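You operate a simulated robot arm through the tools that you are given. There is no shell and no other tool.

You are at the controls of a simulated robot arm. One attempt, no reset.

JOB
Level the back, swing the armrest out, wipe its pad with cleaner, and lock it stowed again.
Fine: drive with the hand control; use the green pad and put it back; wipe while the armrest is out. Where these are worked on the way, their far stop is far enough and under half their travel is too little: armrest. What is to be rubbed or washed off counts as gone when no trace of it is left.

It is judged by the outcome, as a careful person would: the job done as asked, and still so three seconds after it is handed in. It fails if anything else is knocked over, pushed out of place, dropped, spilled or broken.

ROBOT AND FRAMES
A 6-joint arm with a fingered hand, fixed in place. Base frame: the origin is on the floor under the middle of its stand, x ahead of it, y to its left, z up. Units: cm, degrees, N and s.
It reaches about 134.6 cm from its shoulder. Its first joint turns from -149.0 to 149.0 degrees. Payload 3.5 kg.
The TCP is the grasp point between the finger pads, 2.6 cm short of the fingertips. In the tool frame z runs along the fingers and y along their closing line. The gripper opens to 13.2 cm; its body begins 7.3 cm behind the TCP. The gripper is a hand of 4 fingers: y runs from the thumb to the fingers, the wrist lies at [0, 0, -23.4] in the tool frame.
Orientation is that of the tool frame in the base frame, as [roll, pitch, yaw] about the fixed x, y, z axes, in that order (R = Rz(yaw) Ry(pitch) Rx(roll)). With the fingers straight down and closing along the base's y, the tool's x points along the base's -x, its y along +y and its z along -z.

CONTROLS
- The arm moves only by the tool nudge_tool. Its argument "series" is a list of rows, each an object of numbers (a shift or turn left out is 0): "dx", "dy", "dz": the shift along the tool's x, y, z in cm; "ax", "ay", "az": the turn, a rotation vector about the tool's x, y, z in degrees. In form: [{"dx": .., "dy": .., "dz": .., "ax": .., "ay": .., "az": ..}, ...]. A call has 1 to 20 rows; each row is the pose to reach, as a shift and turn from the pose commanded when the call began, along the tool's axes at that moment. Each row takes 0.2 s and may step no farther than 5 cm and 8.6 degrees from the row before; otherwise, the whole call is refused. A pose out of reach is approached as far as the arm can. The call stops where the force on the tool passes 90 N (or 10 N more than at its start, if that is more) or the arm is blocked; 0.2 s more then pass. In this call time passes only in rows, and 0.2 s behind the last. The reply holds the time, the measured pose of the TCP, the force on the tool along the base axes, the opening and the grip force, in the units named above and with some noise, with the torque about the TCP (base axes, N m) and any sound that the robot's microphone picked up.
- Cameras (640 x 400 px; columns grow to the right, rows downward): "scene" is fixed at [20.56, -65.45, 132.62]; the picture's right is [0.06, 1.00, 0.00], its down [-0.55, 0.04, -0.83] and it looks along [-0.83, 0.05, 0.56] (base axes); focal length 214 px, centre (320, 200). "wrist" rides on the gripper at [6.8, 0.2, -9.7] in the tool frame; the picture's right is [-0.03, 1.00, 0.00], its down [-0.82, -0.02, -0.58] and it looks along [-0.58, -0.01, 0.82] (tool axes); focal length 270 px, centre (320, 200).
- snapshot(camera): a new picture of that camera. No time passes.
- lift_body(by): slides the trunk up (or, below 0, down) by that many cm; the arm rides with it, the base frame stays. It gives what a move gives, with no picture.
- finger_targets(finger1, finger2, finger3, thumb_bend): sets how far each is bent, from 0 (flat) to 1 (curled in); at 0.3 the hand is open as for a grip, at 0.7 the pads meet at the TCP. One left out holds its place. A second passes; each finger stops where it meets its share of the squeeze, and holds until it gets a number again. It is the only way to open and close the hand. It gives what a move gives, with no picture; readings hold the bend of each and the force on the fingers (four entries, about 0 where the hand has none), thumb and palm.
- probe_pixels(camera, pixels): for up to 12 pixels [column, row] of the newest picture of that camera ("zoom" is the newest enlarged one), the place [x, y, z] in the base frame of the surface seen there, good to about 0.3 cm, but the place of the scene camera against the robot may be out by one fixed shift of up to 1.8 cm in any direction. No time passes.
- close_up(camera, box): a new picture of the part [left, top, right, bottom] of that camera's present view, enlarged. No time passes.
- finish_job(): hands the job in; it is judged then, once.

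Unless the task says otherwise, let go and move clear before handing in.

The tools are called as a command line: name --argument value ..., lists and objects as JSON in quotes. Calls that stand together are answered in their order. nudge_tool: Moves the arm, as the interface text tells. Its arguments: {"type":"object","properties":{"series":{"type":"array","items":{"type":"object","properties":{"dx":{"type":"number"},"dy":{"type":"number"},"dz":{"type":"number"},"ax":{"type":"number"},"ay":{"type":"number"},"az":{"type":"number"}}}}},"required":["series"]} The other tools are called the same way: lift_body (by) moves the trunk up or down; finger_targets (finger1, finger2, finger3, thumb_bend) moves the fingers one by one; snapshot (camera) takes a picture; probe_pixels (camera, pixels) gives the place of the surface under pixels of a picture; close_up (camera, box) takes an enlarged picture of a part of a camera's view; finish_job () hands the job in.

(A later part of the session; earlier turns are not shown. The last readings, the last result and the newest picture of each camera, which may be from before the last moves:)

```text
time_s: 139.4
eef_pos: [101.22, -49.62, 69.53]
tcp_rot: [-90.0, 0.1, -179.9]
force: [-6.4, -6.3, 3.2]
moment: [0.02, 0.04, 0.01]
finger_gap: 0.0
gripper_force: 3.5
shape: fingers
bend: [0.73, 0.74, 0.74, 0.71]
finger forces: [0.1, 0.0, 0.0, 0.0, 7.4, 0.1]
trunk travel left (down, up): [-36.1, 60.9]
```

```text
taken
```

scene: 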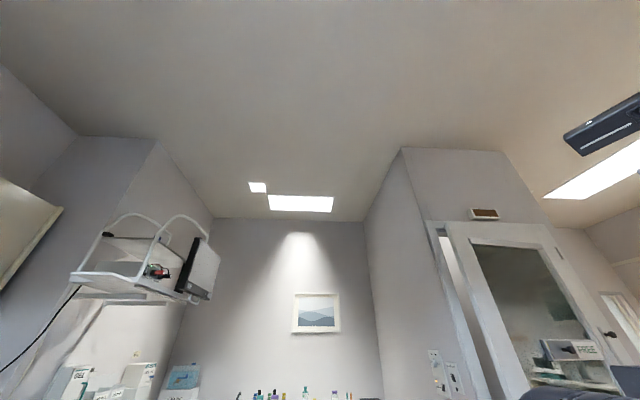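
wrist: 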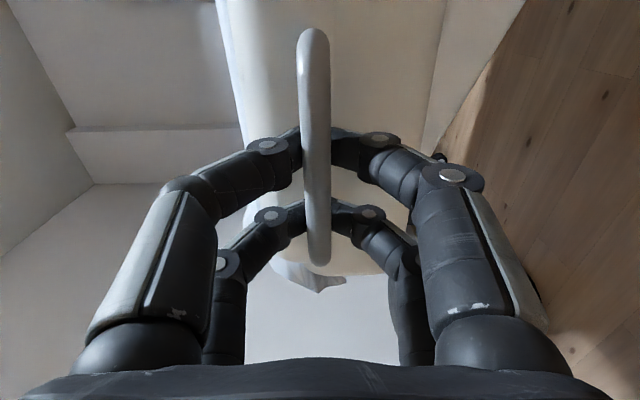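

The armrest follows with about 6 N. I'll now pull along an arc about a hinge near (52,-62), turning the hand with it, in a first 15° chunk.

nudge_tool --series '[{"dx": 0.52, "dz": -0.56, "ay": -2.5}, {"dx": 1.13, "dz": -2.68, "ay": -5}, {"dx": 1.83, "dz": -4.76, "ay": -7.5}, {"dx": 2.63, "dz": -6.8, "ay": -10}, {"dx": 3.5, "dz": -8.82, "ay": -12.5}, {"dx": 4.47, "dz": -10.79, "ay": -15}]'

snapshot --camera "wrist"

```text
time_s: 140.8
eef_pos: [96.55, -38.91, 69.54]
tcp_rot: [-90.1, 0.0, -165.0]
force: [0.2, -5.5, 4.3]
moment: [-0.02, 0.06, 0.07]
finger_gap: 0.03
gripper_force: 3.8
shape: fingers
bend: [0.73, 0.74, 0.73, 0.71]
finger forces: [0.1, 0.0, 0.1, 0.0, 7.5, 0.0]
trunk travel left (down, up): [-36.1, 60.9]
```

```text
taken
```

wrist: 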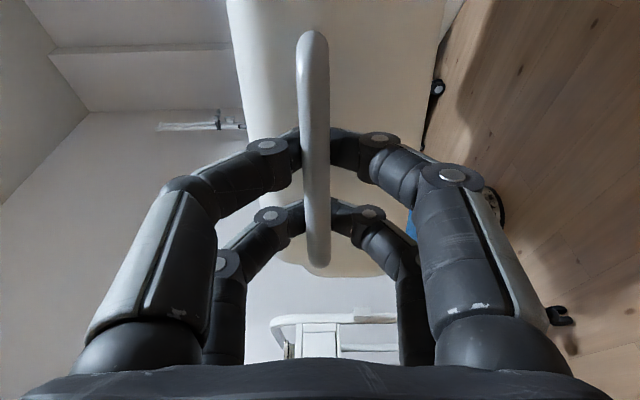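

The armrest swung 15° smoothly and the bar keeps its place in the hand. I'll continue with the next 15° on the same arc.

nudge_tool --series '[{"dx": 0.51, "dz": -2.14, "ay": -2.5}, {"dx": 1.12, "dz": -4.25, "ay": -5}, {"dx": 1.83, "dz": -6.33, "ay": -7.5}, {"dx": 2.62, "dz": -8.39, "ay": -10}, {"dx": 3.5, "dz": -10.39, "ay": -12.5}, {"dx": 4.46, "dz": -12.37, "ay": -15}]'

snapshot --camera "wrist"

```text
time_s: 142.2
eef_pos: [89.0, -28.05, 69.52]
tcp_rot: [-90.2, 0.1, -149.9]
force: [-1.7, -8.4, 3.6]
moment: [0.0, 0.0, 0.05]
finger_gap: 0.0
gripper_force: 6.1
shape: fingers
bend: [0.73, 0.74, 0.74, 0.71]
finger forces: [3.6, 0.0, 0.0, 0.0, 7.3, 0.1]
trunk travel left (down, up): [-36.1, 60.9]
```

```text
taken
```

wrist: 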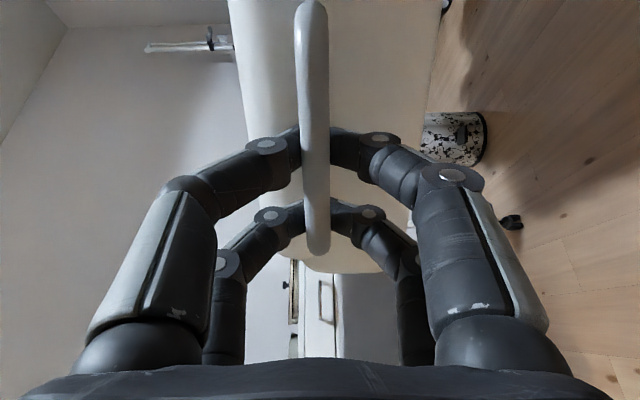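

Now about 30°. The bar slid about 1 cm toward the hinge relative to the hand, so I'll correct for that in the next 15°.

nudge_tool --series '[{"dx": 0.7, "dz": -2.1, "ay": -2.5}, {"dx": 1.4, "dz": -4.2, "ay": -5}, {"dx": 2.2, "dz": -6.25, "ay": -7.5}, {"dx": 3.1, "dz": -8.3, "ay": -10}, {"dx": 4.1, "dz": -10.25, "ay": -12.5}, {"dx": 5.2, "dz": -12.2, "ay": -15}]'

snapshot --camera "wrist"

```text
time_s: 143.6
eef_pos: [78.5, -20.21, 69.59]
tcp_rot: [-90.0, 0.1, -135.3]
force: [-5.2, -17.7, 3.9]
moment: [-0.04, 0.02, -0.05]
finger_gap: 0.0
gripper_force: 13.8
shape: fingers
bend: [0.73, 0.74, 0.74, 0.69]
finger forces: [4.4, 6.1, 9.2, 0.0, 7.6, 0.0]
trunk travel left (down, up): [-36.1, 60.9]
```

```text
taken
```

wrist: 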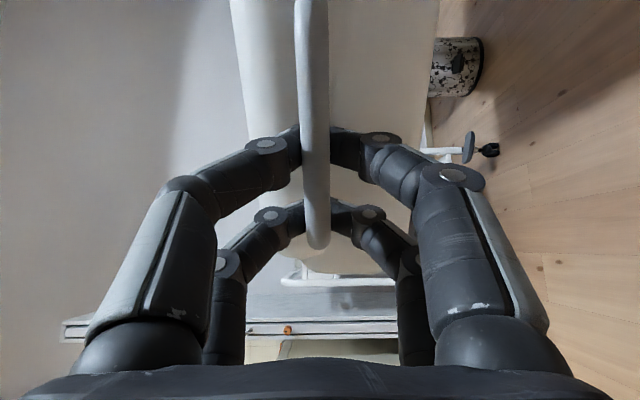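

At 45° the force is now mostly radial (hand too far out along the bar by ~2 cm). I refit the hinge to about (53.4,-65.5), and will shift inward and continue to about 55°.

nudge_tool --series '[{"dx": 1.0, "dz": 0.05}, {"dx": 2.0, "dz": 0.1}, {"dx": 2.69, "dz": -1.98, "ay": -2.5}, {"dx": 3.43, "dz": -4.0, "ay": -5}, {"dx": 4.26, "dz": -6.0, "ay": -7.5}]'

snapshot --camera "wrist"

```text
time_s: 144.8
eef_pos: [71.86, -19.09, 69.4]
tcp_rot: [-90.1, 0.1, -127.7]
force: [2.1, -6.3, 4.2]
moment: [-0.07, 0.07, 0.06]
finger_gap: 0.01
gripper_force: 5.6
shape: fingers
bend: [0.73, 0.74, 0.74, 0.71]
finger forces: [3.7, 0.0, 0.1, 0.0, 7.2, 0.0]
out of reach, approached as far as the arm can: row 5
trunk travel left (down, up): [-36.1, 60.9]
```

```text
taken
```

wrist: 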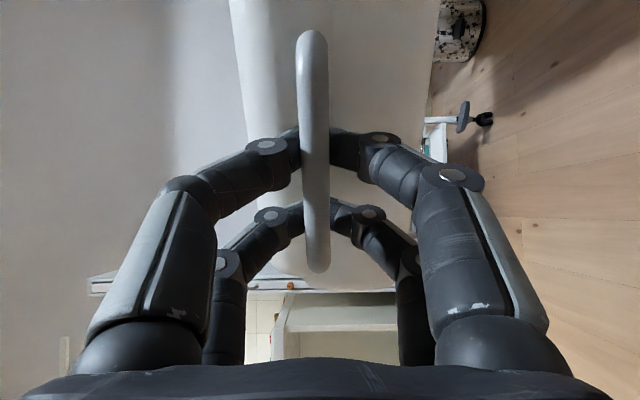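

The armrest is at about 52°, and the arm is at its inner reach limit for this grip. I'll let go of the bar (fingers open above/below it), slip out in +y, and finish the swing by pushing from the armrest's inner side.

finger_targets --finger1 0.3 --finger2 0.3 --finger3 0.3 --thumb_bend 0.3

nudge_tool --series '[{"dx": -1.6, "dz": -1.2}, {"dx": -3.2, "dz": -2.45}, {"dx": -4.8, "dz": -3.7}, {"dx": -6.4, "dz": -4.9}, {"dx": -8, "dz": -6.1}]'

snapshot --camera "wrist"

```text
time_s: 145.8
eef_pos: [72.0, -19.0, 69.52]
tcp_rot: [-90.0, 0.0, -127.5]
force: [-0.7, 0.9, -0.1]
moment: [0.0, 0.02, -0.01]
finger_gap: 13.23
gripper_force: 0.0
shape: fingers
bend: [0.3, 0.3, 0.3, 0.3]
finger forces: [0.0, 0.0, 0.0, 0.1, 0.1, 0.0]
trunk travel left (down, up): [-36.1, 60.9]
```

```text
time_s: 147.0
eef_pos: [72.15, -8.8, 69.5]
tcp_rot: [-90.1, 0.1, -127.4]
force: [0.0, 0.4, -0.9]
moment: [0.02, 0.0, 0.02]
finger_gap: 13.28
gripper_force: 0.0
shape: fingers
bend: [0.3, 0.3, 0.3, 0.3]
finger forces: [0.1, 0.1, 0.0, 0.1, 0.0, 0.0]
trunk travel left (down, up): [-36.1, 60.9]
```

```text
taken
```

wrist: 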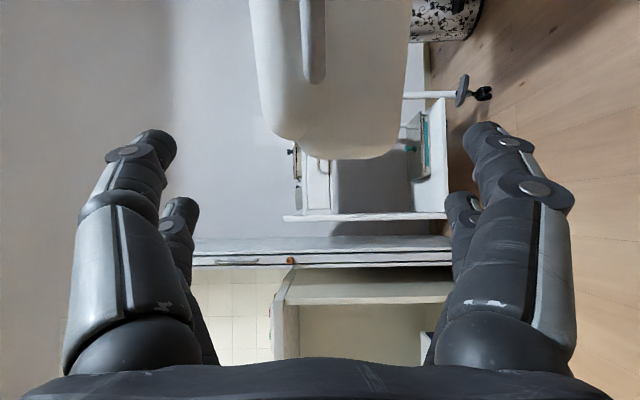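

Clear of the bar. I'll raise the trunk 35 cm and swing the hand down to vertical with the wrist staying put.

lift_body --by 35

nudge_tool --series '[{"dy": 3.33, "dz": -0.24, "ax": -8.18}, {"dy": 6.59, "dz": -0.95, "ax": -16.36}, {"dy": 9.72, "dz": -2.12, "ax": -24.55}, {"dy": 12.65, "dz": -3.72, "ax": -32.73}, {"dy": 15.32, "dz": -5.72, "ax": -40.91}, {"dy": 17.68, "dz": -8.08, "ax": -49.09}, {"dy": 19.68, "dz": -10.75, "ax": -57.27}, {"dy": 21.28, "dz": -13.68, "ax": -65.45}, {"dy": 22.45, "dz": -16.81, "ax": -73.64}, {"dy": 23.16, "dz": -20.07, "ax": -81.82}, {"dy": 23.4, "dz": -23.4, "ax": -90}]'

snapshot --camera "wrist"

```text
time_s: 150.4
eef_pos: [72.19, -8.99, 104.61]
tcp_rot: [-90.0, 0.0, -127.6]
force: [-0.1, -0.6, -0.2]
moment: [-0.02, 0.0, -0.03]
finger_gap: 13.24
gripper_force: 0.0
shape: fingers
bend: [0.3, 0.3, 0.3, 0.3]
finger forces: [0.0, 0.0, 0.0, 0.1, 0.0, 0.0]
trunk travel left (down, up): [-71.1, 25.9]
```

```text
time_s: 152.8
eef_pos: [53.6, 5.37, 81.23]
tcp_rot: [179.8, 0.0, -127.5]
force: [0.0, -0.3, 0.1]
moment: [-0.02, -0.01, -0.01]
finger_gap: 13.27
gripper_force: 0.1
shape: fingers
bend: [0.3, 0.3, 0.3, 0.3]
finger forces: [0.1, 0.0, 0.1, 0.0, 0.0, 0.0]
trunk travel left (down, up): [-71.1, 25.9]
```

```text
taken
```

wrist: 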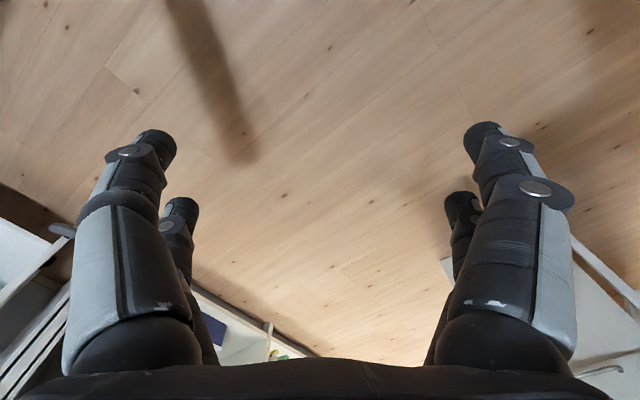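

The hand is vertical. I'll raise a little, then turn to yaw ≈90 while crossing above the armrest to hover at its inner side near (80,-42).

lift_body --by 10

nudge_tool --series '[{"dx": 1.27, "dy": -2.93, "az": 8.3}, {"dx": 2.53, "dy": -5.86, "az": 16.6}, {"dx": 3.8, "dy": -8.79, "az": 24.9}, {"dx": 5.06, "dy": -11.72, "az": 33.2}, {"dx": 6.33, "dy": -14.65, "az": 41.5}, {"dx": 7.59, "dy": -17.58, "az": 49.8}, {"dx": 8.86, "dy": -20.5, "az": 58.1}, {"dx": 10.1, "dy": -23.4, "az": 66.4}, {"dx": 11.4, "dy": -26.4, "az": 74.7}, {"dx": 12.65, "dy": -29.3, "az": 83}, {"dx": 13.9, "dy": -32.2, "az": 91.3}, {"dx": 15.2, "dy": -35.2, "az": 99.6}, {"dx": 16.4, "dy": -38.1, "az": 107.9}, {"dx": 17.7, "dy": -41, "az": 116.2}, {"dx": 19, "dy": -44, "az": 124.5}, {"dx": 20.2, "dy": -46.9, "az": 132.8}, {"dx": 21.5, "dy": -49.8, "az": 141}]'

snapshot --camera "wrist"

```text
time_s: 154.1
eef_pos: [53.65, 5.13, 91.06]
tcp_rot: [179.8, 0.1, -127.5]
force: [0.0, 0.0, -0.2]
moment: [0.02, 0.02, 0.01]
finger_gap: 13.27
gripper_force: 0.1
shape: fingers
bend: [0.3, 0.3, 0.3, 0.3]
finger forces: [0.0, 0.0, 0.0, 0.0, 0.0, 0.0]
trunk travel left (down, up): [-81.1, 15.9]
```

```text
time_s: 157.7
eef_pos: [80.0, -42.15, 91.19]
tcp_rot: [-180.0, -0.1, 91.4]
force: [0.5, 0.1, -0.2]
moment: [-0.02, 0.0, 0.02]
finger_gap: 13.28
gripper_force: 0.1
shape: fingers
bend: [0.3, 0.3, 0.3, 0.3]
finger forces: [0.1, 0.0, 0.0, 0.0, 0.1, 0.0]
trunk travel left (down, up): [-81.1, 15.9]
```

```text
taken
```

wrist: 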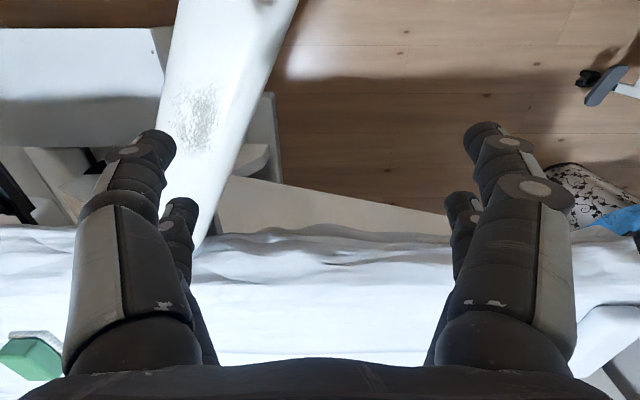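

The armrest is out diagonally, smudge at (195,115). I'll probe its edges to get the angle.

probe_pixels --camera "wrist" --pixels '[[280, 20], [262, 60], [240, 120], [215, 190], [195, 110], [175, 60], [230, 20], [205, 220], [170, 110], [215, 85], [200, 150], [180, 120]]'

```text
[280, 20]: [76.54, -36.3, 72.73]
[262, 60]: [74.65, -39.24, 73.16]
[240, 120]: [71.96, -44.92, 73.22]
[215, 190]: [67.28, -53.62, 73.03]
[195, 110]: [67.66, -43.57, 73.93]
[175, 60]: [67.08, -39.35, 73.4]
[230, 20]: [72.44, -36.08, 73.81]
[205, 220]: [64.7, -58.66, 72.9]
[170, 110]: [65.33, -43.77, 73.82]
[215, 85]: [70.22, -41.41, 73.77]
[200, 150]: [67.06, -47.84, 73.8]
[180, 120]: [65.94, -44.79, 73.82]
```

The edges show the armrest is actually at about 61°, which refits the hinge to (57.8,-60.3). The pad is 9 cm wide, so I can straddle it with the open hand; I'll position above it at 25 cm from the hinge with matching yaw.

nudge_tool --series '[{"dx": 0.92, "dy": -2.35, "az": 7.6}, {"dx": 1.84, "dy": -4.7, "az": 15.2}, {"dx": 2.76, "dy": -7.06, "az": 22.8}, {"dx": 3.68, "dy": -9.42, "az": 30.4}]'

snapshot --camera "wrist"

```text
time_s: 158.7
eef_pos: [70.42, -38.66, 91.17]
tcp_rot: [-179.8, -0.1, 61.0]
force: [0.9, 0.8, 0.5]
moment: [-0.02, -0.02, 0.03]
finger_gap: 13.28
gripper_force: 0.2
shape: fingers
bend: [0.3, 0.3, 0.3, 0.3]
finger forces: [0.0, 0.1, 0.1, 0.0, 0.1, 0.0]
trunk travel left (down, up): [-81.1, 15.9]
```

```text
taken
```

wrist: 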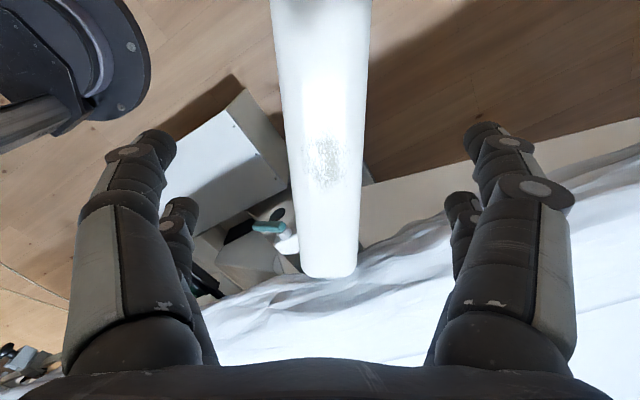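

The pad lies centered between the finger pairs. I'll lower so they straddle it.

lift_body --by -12

snapshot --camera "wrist"

lift_body --by -8

```text
time_s: 160.2
eef_pos: [70.51, -38.61, 79.17]
tcp_rot: [-179.8, -0.1, 61.2]
force: [-0.2, 0.5, 0.5]
moment: [-0.02, -0.03, -0.03]
finger_gap: 13.25
gripper_force: 0.0
shape: fingers
bend: [0.3, 0.3, 0.3, 0.3]
finger forces: [0.1, 0.0, 0.0, 0.0, 0.0, 0.1]
trunk travel left (down, up): [-69.1, 27.9]
```

```text
taken
```

wrist: 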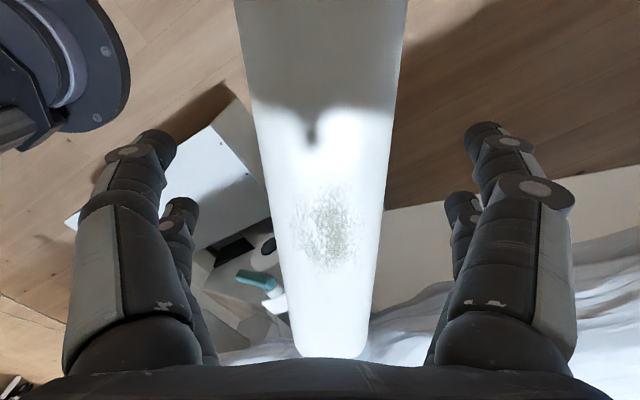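

```text
time_s: 161.4
eef_pos: [70.64, -38.7, 71.33]
tcp_rot: [-179.9, -0.1, 61.2]
force: [0.1, 0.1, -0.4]
moment: [-0.04, 0.04, -0.03]
finger_gap: 13.27
gripper_force: 0.2
shape: fingers
bend: [0.3, 0.3, 0.3, 0.3]
finger forces: [0.0, 0.0, 0.1, 0.0, 0.0, 0.0]
trunk travel left (down, up): [-61.1, 35.9]
```

Straddling the pad with no contact. I'll swing it onward on an arc about the hinge, turning the hand with it.

nudge_tool --series '[{"dx": -0.01, "dy": -1.75, "az": -4}, {"dx": -0.14, "dy": -3.5, "az": -8}, {"dx": -0.39, "dy": -5.23, "az": -12}, {"dx": -0.77, "dy": -6.95, "az": -16}, {"dx": -1.26, "dy": -8.63, "az": -20}]'

snapshot --camera "wrist"

```text
time_s: 162.6
eef_pos: [62.35, -35.66, 71.23]
tcp_rot: [-179.9, -0.1, 81.3]
force: [5.6, -6.3, 3.6]
moment: [0.17, -0.02, -0.3]
finger_gap: 13.74
gripper_force: 4.2
shape: fingers
bend: [0.28, 0.29, 0.3, 0.3]
finger forces: [4.4, 3.2, 0.0, 0.1, 0.1, 0.1]
trunk travel left (down, up): [-61.1, 35.9]
```

```text
taken
```

wrist: 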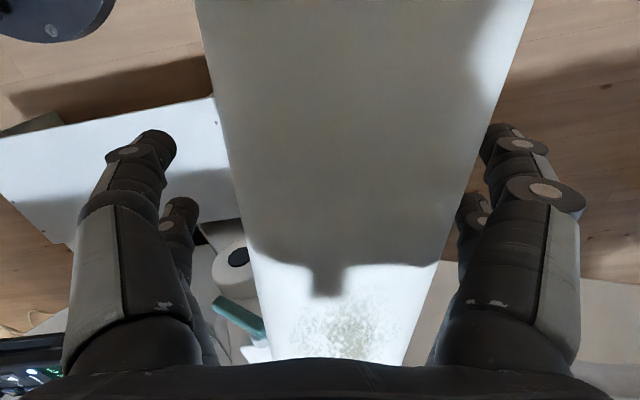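

Pushing with about 8 N; armrest near 76°. I'll continue until it meets its stop.

nudge_tool --series '[{"dx": -0.01, "dy": -1.75, "az": -4}, {"dx": -0.14, "dy": -3.5, "az": -8}, {"dx": -0.39, "dy": -5.23, "az": -12}]'

snapshot --camera "wrist"

```text
time_s: 163.4
eef_pos: [57.46, -35.31, 71.14]
tcp_rot: [179.8, 0.0, 93.2]
force: [26.6, -11.3, 1.9]
moment: [0.3, 0.65, -0.81]
finger_gap: 14.34
gripper_force: 11.8
shape: fingers
bend: [0.27, 0.28, 0.3, 0.3]
finger forces: [13.7, 10.2, 0.0, 0.0, 0.1, 0.0]
trunk travel left (down, up): [-61.1, 35.9]
```

```text
taken
```

wrist: 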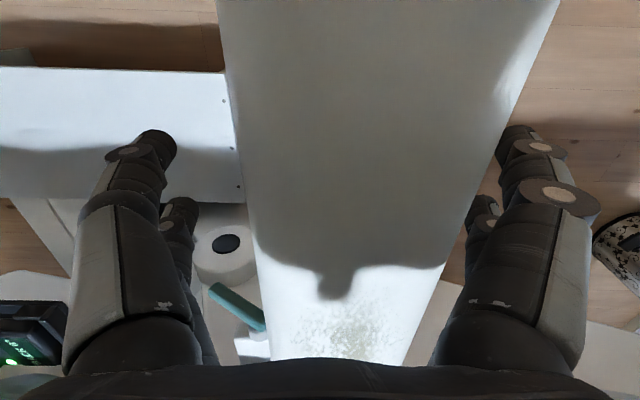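

The force jumped to ~27 N, likely the far stop. I'll push one small step more to confirm it doesn't move, then relax.

probe_pixels --camera "wrist" --pixels '[[260, 250], [430, 250], [235, 120], [495, 120], [240, 180], [460, 180]]'

nudge_tool --series '[{"dx": -0.02, "dy": -0.9, "az": -2}]'

snapshot --camera "wrist"

probe_pixels --camera "wrist" --pixels '[[260, 250], [430, 250], [235, 120], [495, 120], [240, 180], [460, 180]]'

```text
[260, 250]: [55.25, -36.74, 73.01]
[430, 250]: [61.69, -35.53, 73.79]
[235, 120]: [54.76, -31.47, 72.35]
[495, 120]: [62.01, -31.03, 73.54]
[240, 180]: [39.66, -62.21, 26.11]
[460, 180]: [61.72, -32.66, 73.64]
```

```text
time_s: 163.8
eef_pos: [56.76, -35.47, 71.14]
tcp_rot: [179.6, 0.1, 95.2]
force: [41.0, -9.0, 1.9]
moment: [0.33, 1.11, -1.06]
finger_gap: 15.49
gripper_force: 17.6
shape: fingers
bend: [0.23, 0.25, 0.3, 0.3]
finger forces: [20.2, 15.3, 0.0, 0.1, 0.0, 0.0]
trunk travel left (down, up): [-61.1, 35.9]
```

```text
taken
```

wrist: 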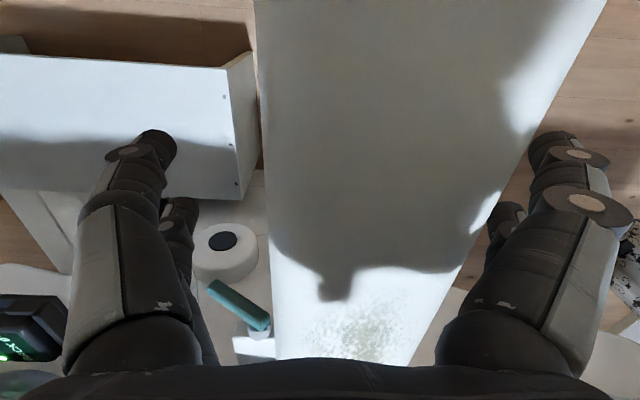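

```text
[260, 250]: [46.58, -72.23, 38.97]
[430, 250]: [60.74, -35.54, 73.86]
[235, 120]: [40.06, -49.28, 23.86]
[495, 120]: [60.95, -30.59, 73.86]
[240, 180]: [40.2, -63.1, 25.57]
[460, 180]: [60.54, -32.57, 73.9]
```

The armrest didn't move further (edge still at x≈62), so it is at its far stop of about 90°. I'll back off to center and rise clear.

nudge_tool --series '[{"dy": 0.9, "az": 2}, {"dy": 1.8, "az": 4}]'

lift_body --by 20

snapshot --camera "wrist"

probe_pixels --camera "wrist" --pixels '[[330, 200], [330, 240], [300, 230], [360, 230], [330, 120], [330, 270], [270, 150], [400, 150], [280, 250], [385, 250]]'

```text
time_s: 164.4
eef_pos: [57.84, -34.99, 71.12]
tcp_rot: [-179.7, -0.2, 91.2]
force: [0.9, -0.2, 1.1]
moment: [0.0, -0.05, 0.03]
finger_gap: 13.91
gripper_force: 0.2
shape: fingers
bend: [0.29, 0.29, 0.3, 0.3]
finger forces: [0.9, 0.2, 0.0, 0.1, 0.0, 0.1]
trunk travel left (down, up): [-61.1, 35.9]
```

```text
time_s: 166.6
eef_pos: [58.17, -35.19, 91.1]
tcp_rot: [180.0, 0.0, 91.1]
force: [0.9, -0.4, -0.3]
moment: [-0.07, 0.01, 0.0]
finger_gap: 13.82
gripper_force: 0.0
shape: fingers
bend: [0.29, 0.29, 0.3, 0.3]
finger forces: [0.0, 0.1, 0.0, 0.1, 0.0, 0.0]
trunk travel left (down, up): [-81.1, 15.9]
```

```text
taken
```

wrist: 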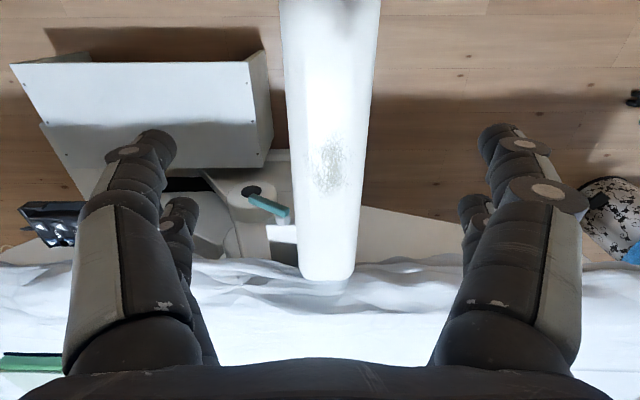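

```text
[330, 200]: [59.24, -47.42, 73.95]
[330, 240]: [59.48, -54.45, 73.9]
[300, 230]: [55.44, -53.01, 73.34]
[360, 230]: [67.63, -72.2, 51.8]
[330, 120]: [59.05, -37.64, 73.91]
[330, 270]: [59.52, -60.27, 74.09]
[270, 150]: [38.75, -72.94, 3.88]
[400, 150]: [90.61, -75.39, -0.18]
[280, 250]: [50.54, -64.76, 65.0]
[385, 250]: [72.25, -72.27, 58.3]
```

The armrest is fully out with the smudge around (333,165). Next I'll go over the couch to look closely at the tray and the green pad from above.

lift_body --by 9

nudge_tool --series '[{"dx": -2.75, "dy": -3.5}, {"dx": -5.5, "dy": -7}, {"dx": -8.25, "dy": -10.5}, {"dx": -11, "dy": -14}, {"dx": -13.8, "dy": -17.5}, {"dx": -16.5, "dy": -21}, {"dx": -19.3, "dy": -24.5}, {"dx": -22, "dy": -28}, {"dx": -24.8, "dy": -31.5}, {"dx": -27.5, "dy": -35}, {"dx": -30.3, "dy": -38.5}]'

snapshot --camera "wrist"

```text
time_s: 167.8
eef_pos: [58.02, -35.15, 100.27]
tcp_rot: [180.0, -0.1, 91.1]
force: [-0.1, -0.4, 1.1]
moment: [0.0, 0.01, 0.04]
finger_gap: 13.8
gripper_force: 0.1
shape: fingers
bend: [0.29, 0.29, 0.3, 0.3]
finger forces: [0.0, 0.0, 0.0, 0.1, 0.1, 0.0]
trunk travel left (down, up): [-90.1, 6.9]
```

```text
time_s: 170.2
eef_pos: [20.17, -66.11, 100.25]
tcp_rot: [180.0, -0.1, 91.1]
force: [0.5, -0.4, -0.4]
moment: [0.0, -0.01, -0.02]
finger_gap: 13.8
gripper_force: 0.1
shape: fingers
bend: [0.29, 0.29, 0.3, 0.3]
finger forces: [0.0, 0.1, 0.0, 0.1, 0.0, 0.0]
trunk travel left (down, up): [-90.1, 6.9]
```

```text
taken
```

wrist: 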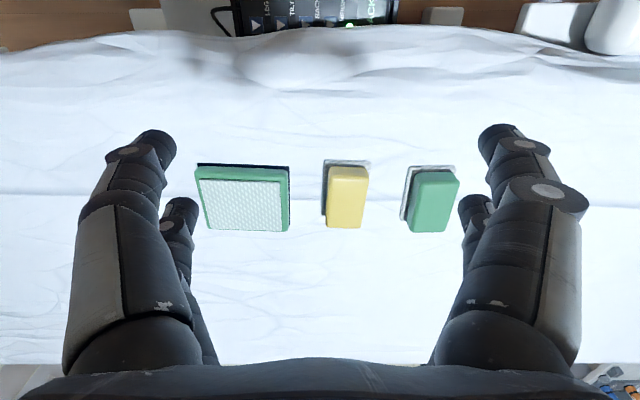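

All three items are in view: tray (243,200), yellow pad (346,195), green pad (432,200). I'll enlarge and probe their outlines.

close_up --camera "wrist" --box '[180, 140, 340, 250]'

close_up --camera "wrist" --box '[370, 140, 490, 250]'

probe_pixels --camera "wrist" --pixels '[[417, 175], [457, 175], [410, 228], [446, 228], [432, 200], [405, 205], [415, 168], [200, 172], [288, 172], [210, 228], [285, 228], [245, 205]]'

```text
3.64 times, centred on (260, 195) of wrist
```

zoom: 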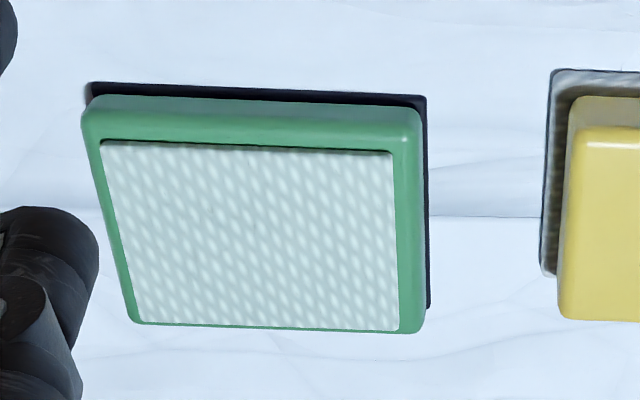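

```text
3.64 times, centred on (430, 195) of wrist
```

zoom: 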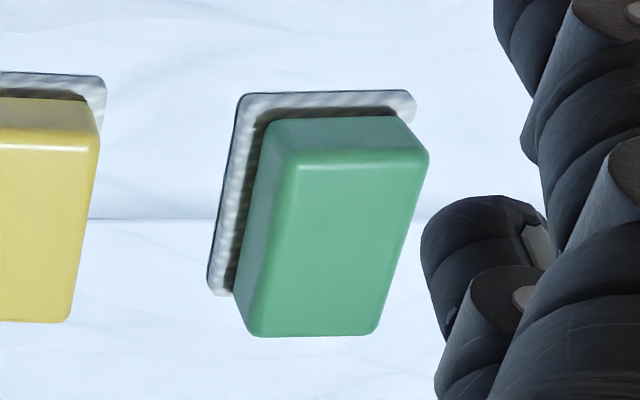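

```text
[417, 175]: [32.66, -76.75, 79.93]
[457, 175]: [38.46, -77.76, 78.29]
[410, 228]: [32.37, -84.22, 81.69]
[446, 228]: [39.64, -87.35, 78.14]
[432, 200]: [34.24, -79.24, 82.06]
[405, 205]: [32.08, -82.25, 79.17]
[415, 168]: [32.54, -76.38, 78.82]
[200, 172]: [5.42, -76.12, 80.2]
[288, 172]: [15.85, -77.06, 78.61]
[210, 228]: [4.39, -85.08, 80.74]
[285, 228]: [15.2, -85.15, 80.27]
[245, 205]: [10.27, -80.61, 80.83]
```

The green pad: block about 4.5×7.8 cm centered near (34.85,-80.7), top z 82.1, on a 6×9 cm pile base; the tray's mat spans x 5.4–15.3, y -85…-76.8. I'll check rim vs mat height.

probe_pixels --camera "wrist" --pixels '[[240, 175], [260, 176], [286, 200], [204, 200], [245, 229], [245, 232], [230, 200], [260, 215], [215, 185], [270, 190], [245, 180], [245, 240]]'

close_up --camera "wrist" --box '[190, 155, 300, 240]'

```text
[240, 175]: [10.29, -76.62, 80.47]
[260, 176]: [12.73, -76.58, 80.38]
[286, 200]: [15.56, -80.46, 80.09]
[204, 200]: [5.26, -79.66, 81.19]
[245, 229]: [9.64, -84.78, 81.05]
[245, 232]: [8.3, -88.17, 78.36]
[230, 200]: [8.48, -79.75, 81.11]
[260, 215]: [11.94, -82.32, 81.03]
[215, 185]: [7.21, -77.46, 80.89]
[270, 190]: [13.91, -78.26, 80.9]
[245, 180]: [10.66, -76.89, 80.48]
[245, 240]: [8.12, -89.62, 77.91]
```

```text
4.71 times, centred on (245, 198) of wrist
```

zoom: 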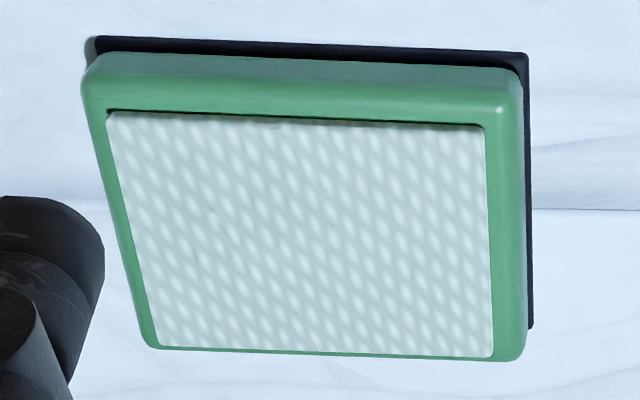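

The mat stands slightly proud of the rim (81.0 vs 80.4), so the pad can be pressed on it. I'll move above the green pad, set a narrower opening, and check alignment.

finger_targets --finger1 0.4 --finger2 0.4 --finger3 0.4 --thumb_bend 0.4

nudge_tool --series '[{"dx": -3, "dy": 2.9}, {"dx": -6, "dy": 5.8}, {"dx": -9, "dy": 8.7}, {"dx": -12, "dy": 11.6}, {"dx": -14.9, "dy": 14.4, "az": 1.1}]'

lift_body --by -8

snapshot --camera "wrist"

```text
time_s: 171.2
eef_pos: [20.12, -66.14, 100.12]
tcp_rot: [180.0, -0.1, 91.1]
force: [0.0, -0.5, -0.2]
moment: [0.03, -0.02, 0.02]
finger_gap: 10.05
gripper_force: 0.0
shape: fingers
bend: [0.4, 0.4, 0.4, 0.4]
finger forces: [0.1, 0.1, 0.0, 0.0, 0.0, 0.0]
trunk travel left (down, up): [-90.1, 6.9]
```

```text
time_s: 172.4
eef_pos: [34.97, -80.82, 100.14]
tcp_rot: [180.0, -0.1, 90.0]
force: [0.1, -0.2, -0.5]
moment: [-0.03, 0.03, -0.02]
finger_gap: 10.02
gripper_force: 0.1
shape: fingers
bend: [0.4, 0.4, 0.4, 0.4]
finger forces: [0.1, 0.1, 0.0, 0.1, 0.0, 0.0]
trunk travel left (down, up): [-90.1, 6.9]
```

```text
time_s: 173.6
eef_pos: [34.81, -80.69, 92.17]
tcp_rot: [180.0, -0.1, 89.9]
force: [0.2, 0.9, 0.5]
moment: [0.0, -0.03, -0.01]
finger_gap: 10.04
gripper_force: 0.1
shape: fingers
bend: [0.4, 0.4, 0.4, 0.4]
finger forces: [0.0, 0.0, 0.0, 0.0, 0.1, 0.0]
trunk travel left (down, up): [-82.1, 14.9]
```

```text
taken
```

wrist: 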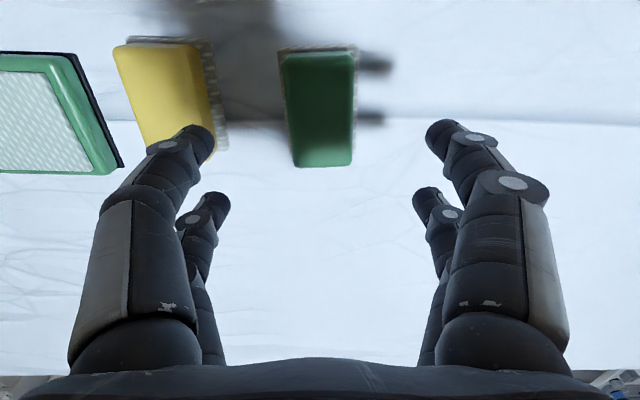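

The green pad (320,110) is centered between the fingers. I'll probe its outline once more before lowering.

probe_pixels --camera "wrist" --pixels '[[290, 60], [350, 58], [300, 160], [347, 160], [322, 110], [358, 100], [281, 70], [322, 167], [200, 100], [222, 130], [228, 145], [318, 50]]'

```text
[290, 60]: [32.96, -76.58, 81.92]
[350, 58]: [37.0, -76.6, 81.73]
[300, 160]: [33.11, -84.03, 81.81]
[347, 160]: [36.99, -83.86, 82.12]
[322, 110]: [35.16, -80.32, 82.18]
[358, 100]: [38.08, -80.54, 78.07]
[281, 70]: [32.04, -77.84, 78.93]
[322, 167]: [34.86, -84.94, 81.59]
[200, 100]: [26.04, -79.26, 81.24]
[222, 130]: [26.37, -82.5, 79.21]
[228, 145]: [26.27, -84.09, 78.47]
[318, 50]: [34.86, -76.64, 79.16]
```

The block is centered at (35.0,-80.4), matching the TCP. I'll lower to grasp height and close on the green block.

lift_body --by -9.7

finger_targets --finger1 0.62 --finger2 0.62 --finger3 0.62 --thumb_bend 0.62

snapshot --camera "wrist"

```text
time_s: 174.9
eef_pos: [34.9, -80.74, 82.53]
tcp_rot: [180.0, -0.1, 90.1]
force: [0.1, -0.7, 0.2]
moment: [0.02, 0.01, -0.01]
finger_gap: 10.04
gripper_force: 0.0
shape: fingers
bend: [0.4, 0.4, 0.4, 0.4]
finger forces: [0.0, 0.0, 0.1, 0.1, 0.0, 0.0]
trunk travel left (down, up): [-72.4, 24.6]
```

```text
time_s: 175.9
eef_pos: [35.01, -80.9, 82.58]
tcp_rot: [180.0, -0.1, 90.0]
force: [0.2, -0.4, 0.1]
moment: [-0.01, 0.0, -0.01]
finger_gap: 4.69
gripper_force: 10.0
shape: fingers
bend: [0.55, 0.55, 0.56, 0.59]
finger forces: [5.1, 5.0, 4.1, 0.1, 5.9, 0.1]
trunk travel left (down, up): [-72.4, 24.6]
```

```text
taken
```

wrist: 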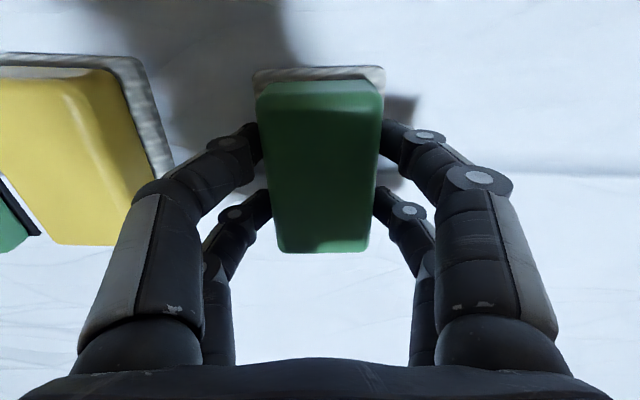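

The green block is held with about 10 N. I'll tighten slightly and lift 10 cm, checking that it comes along.

finger_targets --finger1 0.68 --finger2 0.68 --finger3 0.68 --thumb_bend 0.68

lift_body --by 10

snapshot --camera "wrist"

```text
time_s: 176.9
eef_pos: [34.94, -80.87, 82.51]
tcp_rot: [179.9, -0.1, 90.0]
force: [-0.8, 0.4, 0.1]
moment: [-0.01, 0.01, -0.01]
finger_gap: 4.58
gripper_force: 17.0
shape: fingers
bend: [0.54, 0.54, 0.58, 0.62]
finger forces: [8.1, 8.2, 6.4, 0.1, 10.3, 0.1]
trunk travel left (down, up): [-72.4, 24.6]
```

```text
time_s: 178.2
eef_pos: [34.86, -80.61, 92.46]
tcp_rot: [-180.0, -0.1, 90.0]
force: [0.2, 0.2, 0.2]
moment: [0.01, 0.01, -0.01]
finger_gap: 4.56
gripper_force: 17.1
shape: fingers
bend: [0.54, 0.54, 0.58, 0.62]
finger forces: [8.2, 8.3, 6.3, 0.0, 10.3, 0.1]
trunk travel left (down, up): [-82.4, 14.6]
```

```text
taken
```

wrist: 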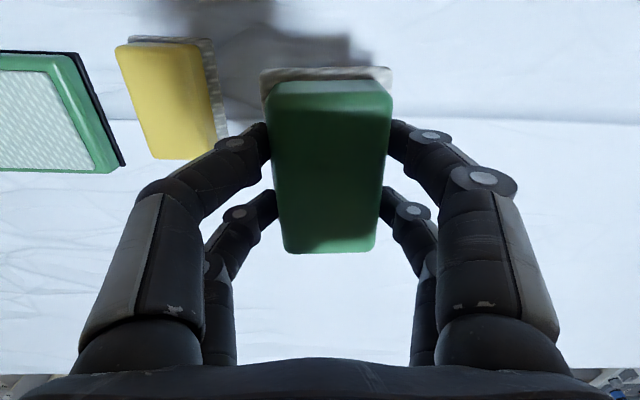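

The pad is held and clear. I'll carry it over the tray (passing 5 cm above the yellow pad) and check.

nudge_tool --series '[{"dy": -4}, {"dy": -8}, {"dy": -12}, {"dy": -16}, {"dy": -20}, {"dy": -24.8}]'

snapshot --camera "wrist"

```text
time_s: 179.6
eef_pos: [10.04, -80.73, 92.52]
tcp_rot: [-179.9, -0.1, 90.0]
force: [0.4, 0.8, -1.4]
moment: [0.0, 0.01, 0.02]
finger_gap: 4.57
gripper_force: 16.4
shape: fingers
bend: [0.54, 0.54, 0.58, 0.62]
finger forces: [8.3, 8.2, 6.2, 0.0, 10.2, 0.1]
trunk travel left (down, up): [-82.4, 14.6]
```

```text
taken
```

wrist: 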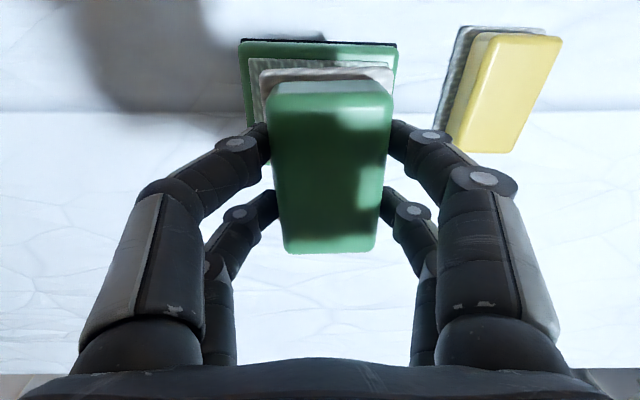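

The pad is right above the tray. I'll lower it onto the mat in steps, watching the force.

lift_body --by -6.6

lift_body --by -0.6

lift_body --by -0.3

snapshot --camera "wrist"

```text
time_s: 180.7
eef_pos: [10.18, -80.84, 85.9]
tcp_rot: [-179.9, -0.2, 90.0]
force: [-0.3, 0.4, -0.2]
moment: [-0.03, -0.03, -0.03]
finger_gap: 4.58
gripper_force: 15.8
shape: fingers
bend: [0.54, 0.54, 0.58, 0.62]
finger forces: [8.2, 8.2, 6.3, 0.1, 10.1, 0.0]
trunk travel left (down, up): [-75.8, 21.2]
```

```text
time_s: 181.2
eef_pos: [10.08, -80.71, 85.39]
tcp_rot: [180.0, -0.1, 90.0]
force: [-1.0, -3.7, 16.6]
moment: [-0.09, -0.29, -0.01]
finger_gap: 4.58
gripper_force: 18.5
shape: fingers
bend: [0.55, 0.55, 0.59, 0.63]
finger forces: [9.2, 9.3, 7.2, 0.2, 11.3, 0.1]
trunk travel left (down, up): [-75.2, 21.8]
```

```text
time_s: 181.7
eef_pos: [10.06, -80.72, 85.34]
tcp_rot: [-179.9, 0.2, 90.0]
force: [-3.5, -10.3, 47.2]
moment: [-0.25, -0.71, -0.14]
finger_gap: 4.57
gripper_force: 30.4
shape: fingers
bend: [0.58, 0.57, 0.6, 0.63]
finger forces: [19.5, 18.3, 10.1, 0.1, 13.3, 0.0]
trunk travel left (down, up): [-74.9, 22.1]
```

```text
taken
```

wrist: 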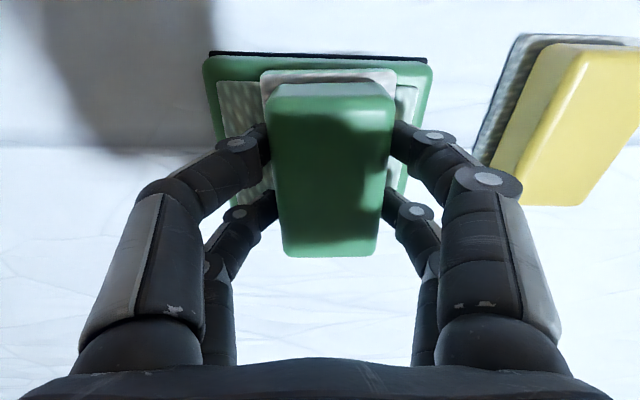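

Contact is firm (47 N, more than needed). I'll ease by 0.3 cm, hold briefly so it soaks, then lift.

lift_body --by 0.3

nudge_tool --series '[{"dz": 0}, {"dz": 0}, {"dz": 0}, {"dz": 0}, {"dz": 0}, {"dz": 0}]'

lift_body --by 7

snapshot --camera "wrist"

```text
time_s: 182.3
eef_pos: [10.08, -80.69, 85.31]
tcp_rot: [179.9, 0.0, 90.0]
force: [-3.9, -6.2, 19.2]
moment: [-0.14, -0.23, -0.09]
finger_gap: 4.55
gripper_force: 20.0
shape: fingers
bend: [0.57, 0.57, 0.6, 0.63]
finger forces: [10.0, 10.6, 7.6, 0.0, 11.8, 0.1]
trunk travel left (down, up): [-75.2, 21.8]
```

```text
time_s: 183.7
eef_pos: [10.09, -80.73, 85.49]
tcp_rot: [180.0, 0.0, 89.9]
force: [-4.0, -3.5, 15.0]
moment: [-0.07, -0.13, 0.02]
finger_gap: 4.58
gripper_force: 18.9
shape: fingers
bend: [0.56, 0.56, 0.6, 0.63]
finger forces: [9.0, 9.2, 7.7, 0.0, 12.0, 0.1]
trunk travel left (down, up): [-75.2, 21.8]
```

```text
time_s: 184.7
eef_pos: [10.2, -80.75, 92.31]
tcp_rot: [179.9, -0.1, 89.9]
force: [-0.1, 0.1, 0.0]
moment: [-0.01, -0.01, 0.03]
finger_gap: 4.56
gripper_force: 15.6
shape: fingers
bend: [0.54, 0.54, 0.6, 0.63]
finger forces: [7.7, 7.8, 5.9, 0.1, 9.6, 0.1]
trunk travel left (down, up): [-82.2, 14.8]
```

```text
taken
```

wrist: 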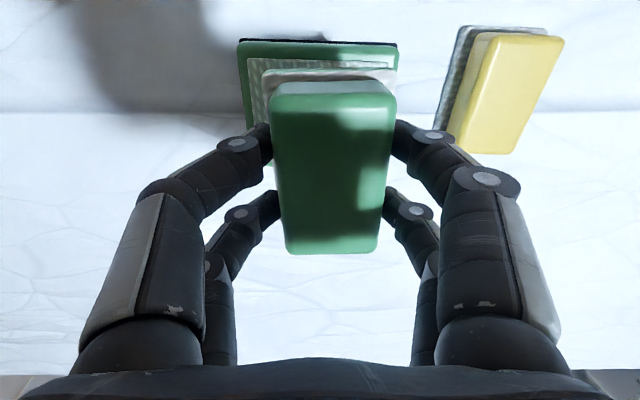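

The pad lifted off and the tray stayed in place. I'll zoom on pad edge and tray for signs of wetness.

close_up --camera "wrist" --box '[220, 20, 420, 150]'

```text
3.08 times, centred on (320, 85) of wrist
```

zoom: 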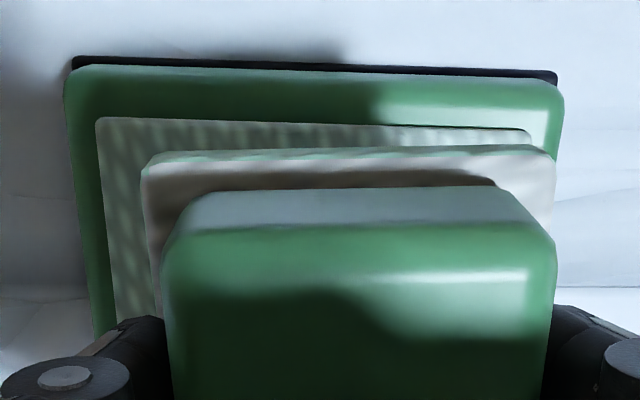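

The pad's pile looks moist now. I'll carry it to above the smudge on the armrest (about (59.3,-43.1)).

nudge_tool --series '[{"dx": 2.7, "dy": 3.5}, {"dx": 5.4, "dy": 7}, {"dx": 8.1, "dy": 10.5}, {"dx": 10.8, "dy": 14}, {"dx": 13.5, "dy": 17.5}, {"dx": 16.1, "dy": 21}, {"dx": 18.8, "dy": 24.5}, {"dx": 21.5, "dy": 28}, {"dx": 24.2, "dy": 31.5}, {"dx": 26.9, "dy": 35}, {"dx": 29.6, "dy": 38.5}, {"dx": 32.3, "dy": 42}, {"dx": 35, "dy": 45.5}, {"dx": 37.6, "dy": 48.9}]'

snapshot --camera "wrist"

```text
time_s: 187.7
eef_pos: [59.19, -43.1, 92.36]
tcp_rot: [-180.0, -0.1, 90.0]
force: [-1.0, -0.7, -0.9]
moment: [0.05, 0.01, -0.01]
finger_gap: 4.56
gripper_force: 15.6
shape: fingers
bend: [0.54, 0.54, 0.6, 0.63]
finger forces: [7.7, 7.7, 6.1, 0.0, 9.5, 0.0]
trunk travel left (down, up): [-82.2, 14.8]
```

```text
taken
```

wrist: 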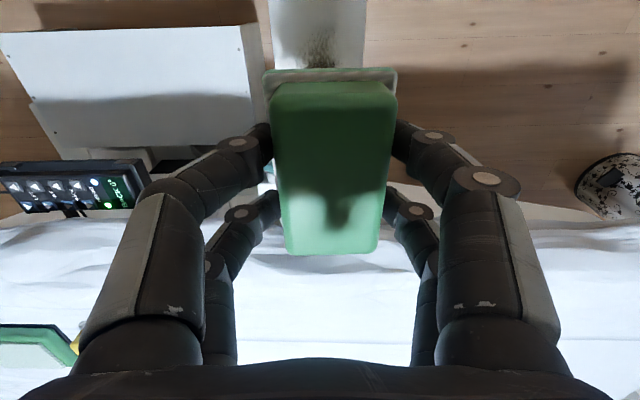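

The smudge peeks out at (320,48) above the pad. I'll probe its visible extent and the armrest edges here.

close_up --camera "wrist" --box '[250, 0, 390, 90]'

probe_pixels --camera "wrist" --pixels '[[320, 30], [300, 50], [342, 50], [320, 60], [272, 40], [362, 40], [280, 70], [385, 72]]'

```text
4.44 times, centred on (320, 45) of wrist
```

zoom: 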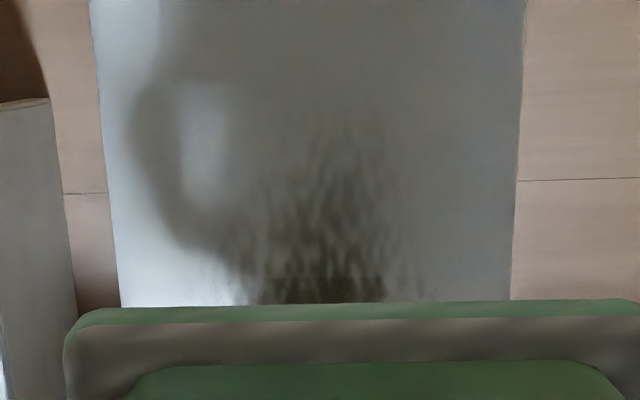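

```text
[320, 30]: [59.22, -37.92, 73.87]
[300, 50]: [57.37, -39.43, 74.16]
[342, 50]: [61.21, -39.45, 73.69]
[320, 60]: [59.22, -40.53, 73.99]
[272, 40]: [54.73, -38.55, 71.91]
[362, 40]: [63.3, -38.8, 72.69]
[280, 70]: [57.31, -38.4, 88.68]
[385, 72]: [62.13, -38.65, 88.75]
```

The smudge starts near y=-38 and is about 5 cm wide around x=59.3. I'll lower the pad onto the armrest in small final steps.

lift_body --by -13.5

lift_body --by -0.4

```text
time_s: 189.4
eef_pos: [59.02, -43.14, 78.79]
tcp_rot: [-180.0, -0.1, 90.0]
force: [0.4, -0.1, -0.7]
moment: [0.0, -0.01, 0.03]
finger_gap: 4.58
gripper_force: 16.1
shape: fingers
bend: [0.54, 0.54, 0.6, 0.63]
finger forces: [7.7, 7.7, 6.0, 0.1, 9.5, 0.0]
trunk travel left (down, up): [-68.7, 28.3]
```

```text
time_s: 189.9
eef_pos: [58.96, -43.1, 78.41]
tcp_rot: [180.0, -0.2, 90.0]
force: [0.8, -0.4, 2.0]
moment: [0.0, -0.06, 0.0]
finger_gap: 4.59
gripper_force: 15.6
shape: fingers
bend: [0.54, 0.54, 0.6, 0.63]
finger forces: [7.8, 7.7, 6.1, 0.0, 9.6, 0.0]
trunk travel left (down, up): [-68.3, 28.7]
```

First touch (2 N). A little more pressure, then I'll stroke along the armrest's length (y).

lift_body --by -0.15

nudge_tool --series '[{"dx": 1}, {"dx": 2}, {"dx": 3}, {"dx": 4}, {"dx": 3}, {"dx": 2}, {"dx": 1}, {"dx": 0}, {"dx": -1}, {"dx": -2}, {"dx": -3}, {"dx": -4}, {"dx": -3}, {"dx": -2}, {"dx": -1}, {"dx": 0}]'

snapshot --camera "wrist"

```text
time_s: 190.4
eef_pos: [58.95, -43.08, 78.37]
tcp_rot: [-180.0, 0.0, 90.0]
force: [0.1, -1.0, 10.7]
moment: [0.03, -0.26, -0.01]
finger_gap: 4.59
gripper_force: 16.5
shape: fingers
bend: [0.54, 0.55, 0.6, 0.63]
finger forces: [8.7, 8.8, 6.2, 0.1, 9.7, 0.0]
trunk travel left (down, up): [-68.1, 28.9]
```

```text
time_s: 193.8
eef_pos: [58.99, -43.06, 78.35]
tcp_rot: [180.0, -0.1, 90.0]
force: [0.6, -4.8, 12.7]
moment: [-0.13, -0.33, -0.12]
finger_gap: 4.54
gripper_force: 17.8
shape: fingers
bend: [0.54, 0.55, 0.6, 0.63]
finger forces: [9.6, 9.6, 6.7, 0.0, 9.9, 0.0]
trunk travel left (down, up): [-68.1, 28.9]
```

```text
taken
```

wrist: 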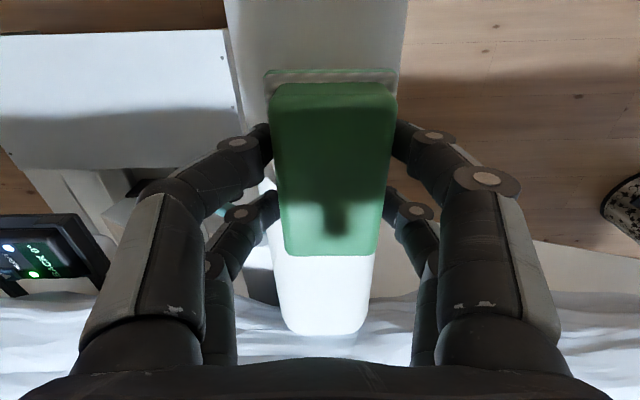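

Rubbing goes well at ~12 N. I'll do more strokes with small sideways offsets to cover the smudge's full width.

nudge_tool --series '[{"dx": 1, "dy": 0.5}, {"dx": 2, "dy": 1}, {"dx": 3, "dy": 1.3}, {"dx": 4, "dy": 1.3}, {"dx": 3, "dy": 1.3}, {"dx": 2, "dy": 1.3}, {"dx": 1, "dy": 1.3}, {"dx": 0, "dy": 1.3}, {"dx": -1, "dy": 1.3}, {"dx": -2, "dy": 1.3}, {"dx": -3, "dy": 1.3}, {"dx": -4, "dy": 1.3}, {"dx": -3, "dy": 0.6}, {"dx": -2, "dy": 0}, {"dx": -1, "dy": 0}, {"dx": 0, "dy": 0}]'

nudge_tool --series '[{"dx": 1, "dy": -0.5}, {"dx": 2, "dy": -1}, {"dx": 3, "dy": -1.3}, {"dx": 4, "dy": -1.3}, {"dx": 3, "dy": -1.3}, {"dx": 2, "dy": -1.3}, {"dx": 1, "dy": -1.3}, {"dx": 0, "dy": -1.3}, {"dx": -1, "dy": -1.3}, {"dx": -2, "dy": -1.3}, {"dx": -3, "dy": -1.3}, {"dx": -4, "dy": -1.3}, {"dx": -3, "dy": -0.6}, {"dx": -2, "dy": 0}, {"dx": -1, "dy": 0}, {"dx": 0, "dy": 0}]'

nudge_tool --series '[{"dx": 1}, {"dx": 2}, {"dx": 3}, {"dx": 4}, {"dx": 5}, {"dx": 4}, {"dx": 3}, {"dx": 2}, {"dx": 1}, {"dx": 0}, {"dx": -1}, {"dx": -2}, {"dx": -3}, {"dx": -4}, {"dx": -5}, {"dx": -4}, {"dx": -3}, {"dx": -2}, {"dx": -1}, {"dx": 0}]'

```text
time_s: 197.2
eef_pos: [58.98, -42.99, 78.36]
tcp_rot: [180.0, -0.1, 90.0]
force: [-0.1, -3.8, 12.3]
moment: [-0.09, -0.27, -0.1]
finger_gap: 4.57
gripper_force: 18.4
shape: fingers
bend: [0.54, 0.55, 0.6, 0.63]
finger forces: [9.9, 10.1, 7.0, 0.0, 10.1, 0.1]
trunk travel left (down, up): [-68.1, 28.9]
```

```text
time_s: 200.6
eef_pos: [59.07, -43.1, 78.26]
tcp_rot: [-179.9, -0.2, 90.0]
force: [0.2, -3.2, 11.7]
moment: [-0.1, -0.26, -0.07]
finger_gap: 4.58
gripper_force: 18.0
shape: fingers
bend: [0.55, 0.55, 0.6, 0.63]
finger forces: [10.1, 10.3, 6.6, 0.0, 10.3, 0.1]
trunk travel left (down, up): [-68.1, 28.9]
```

```text
time_s: 204.8
eef_pos: [59.03, -43.18, 78.32]
tcp_rot: [179.9, -0.1, 90.0]
force: [0.0, -4.0, 11.3]
moment: [-0.09, -0.26, -0.1]
finger_gap: 4.57
gripper_force: 18.8
shape: fingers
bend: [0.55, 0.55, 0.6, 0.63]
finger forces: [10.2, 10.4, 6.6, 0.1, 10.3, 0.0]
trunk travel left (down, up): [-68.1, 28.9]
```

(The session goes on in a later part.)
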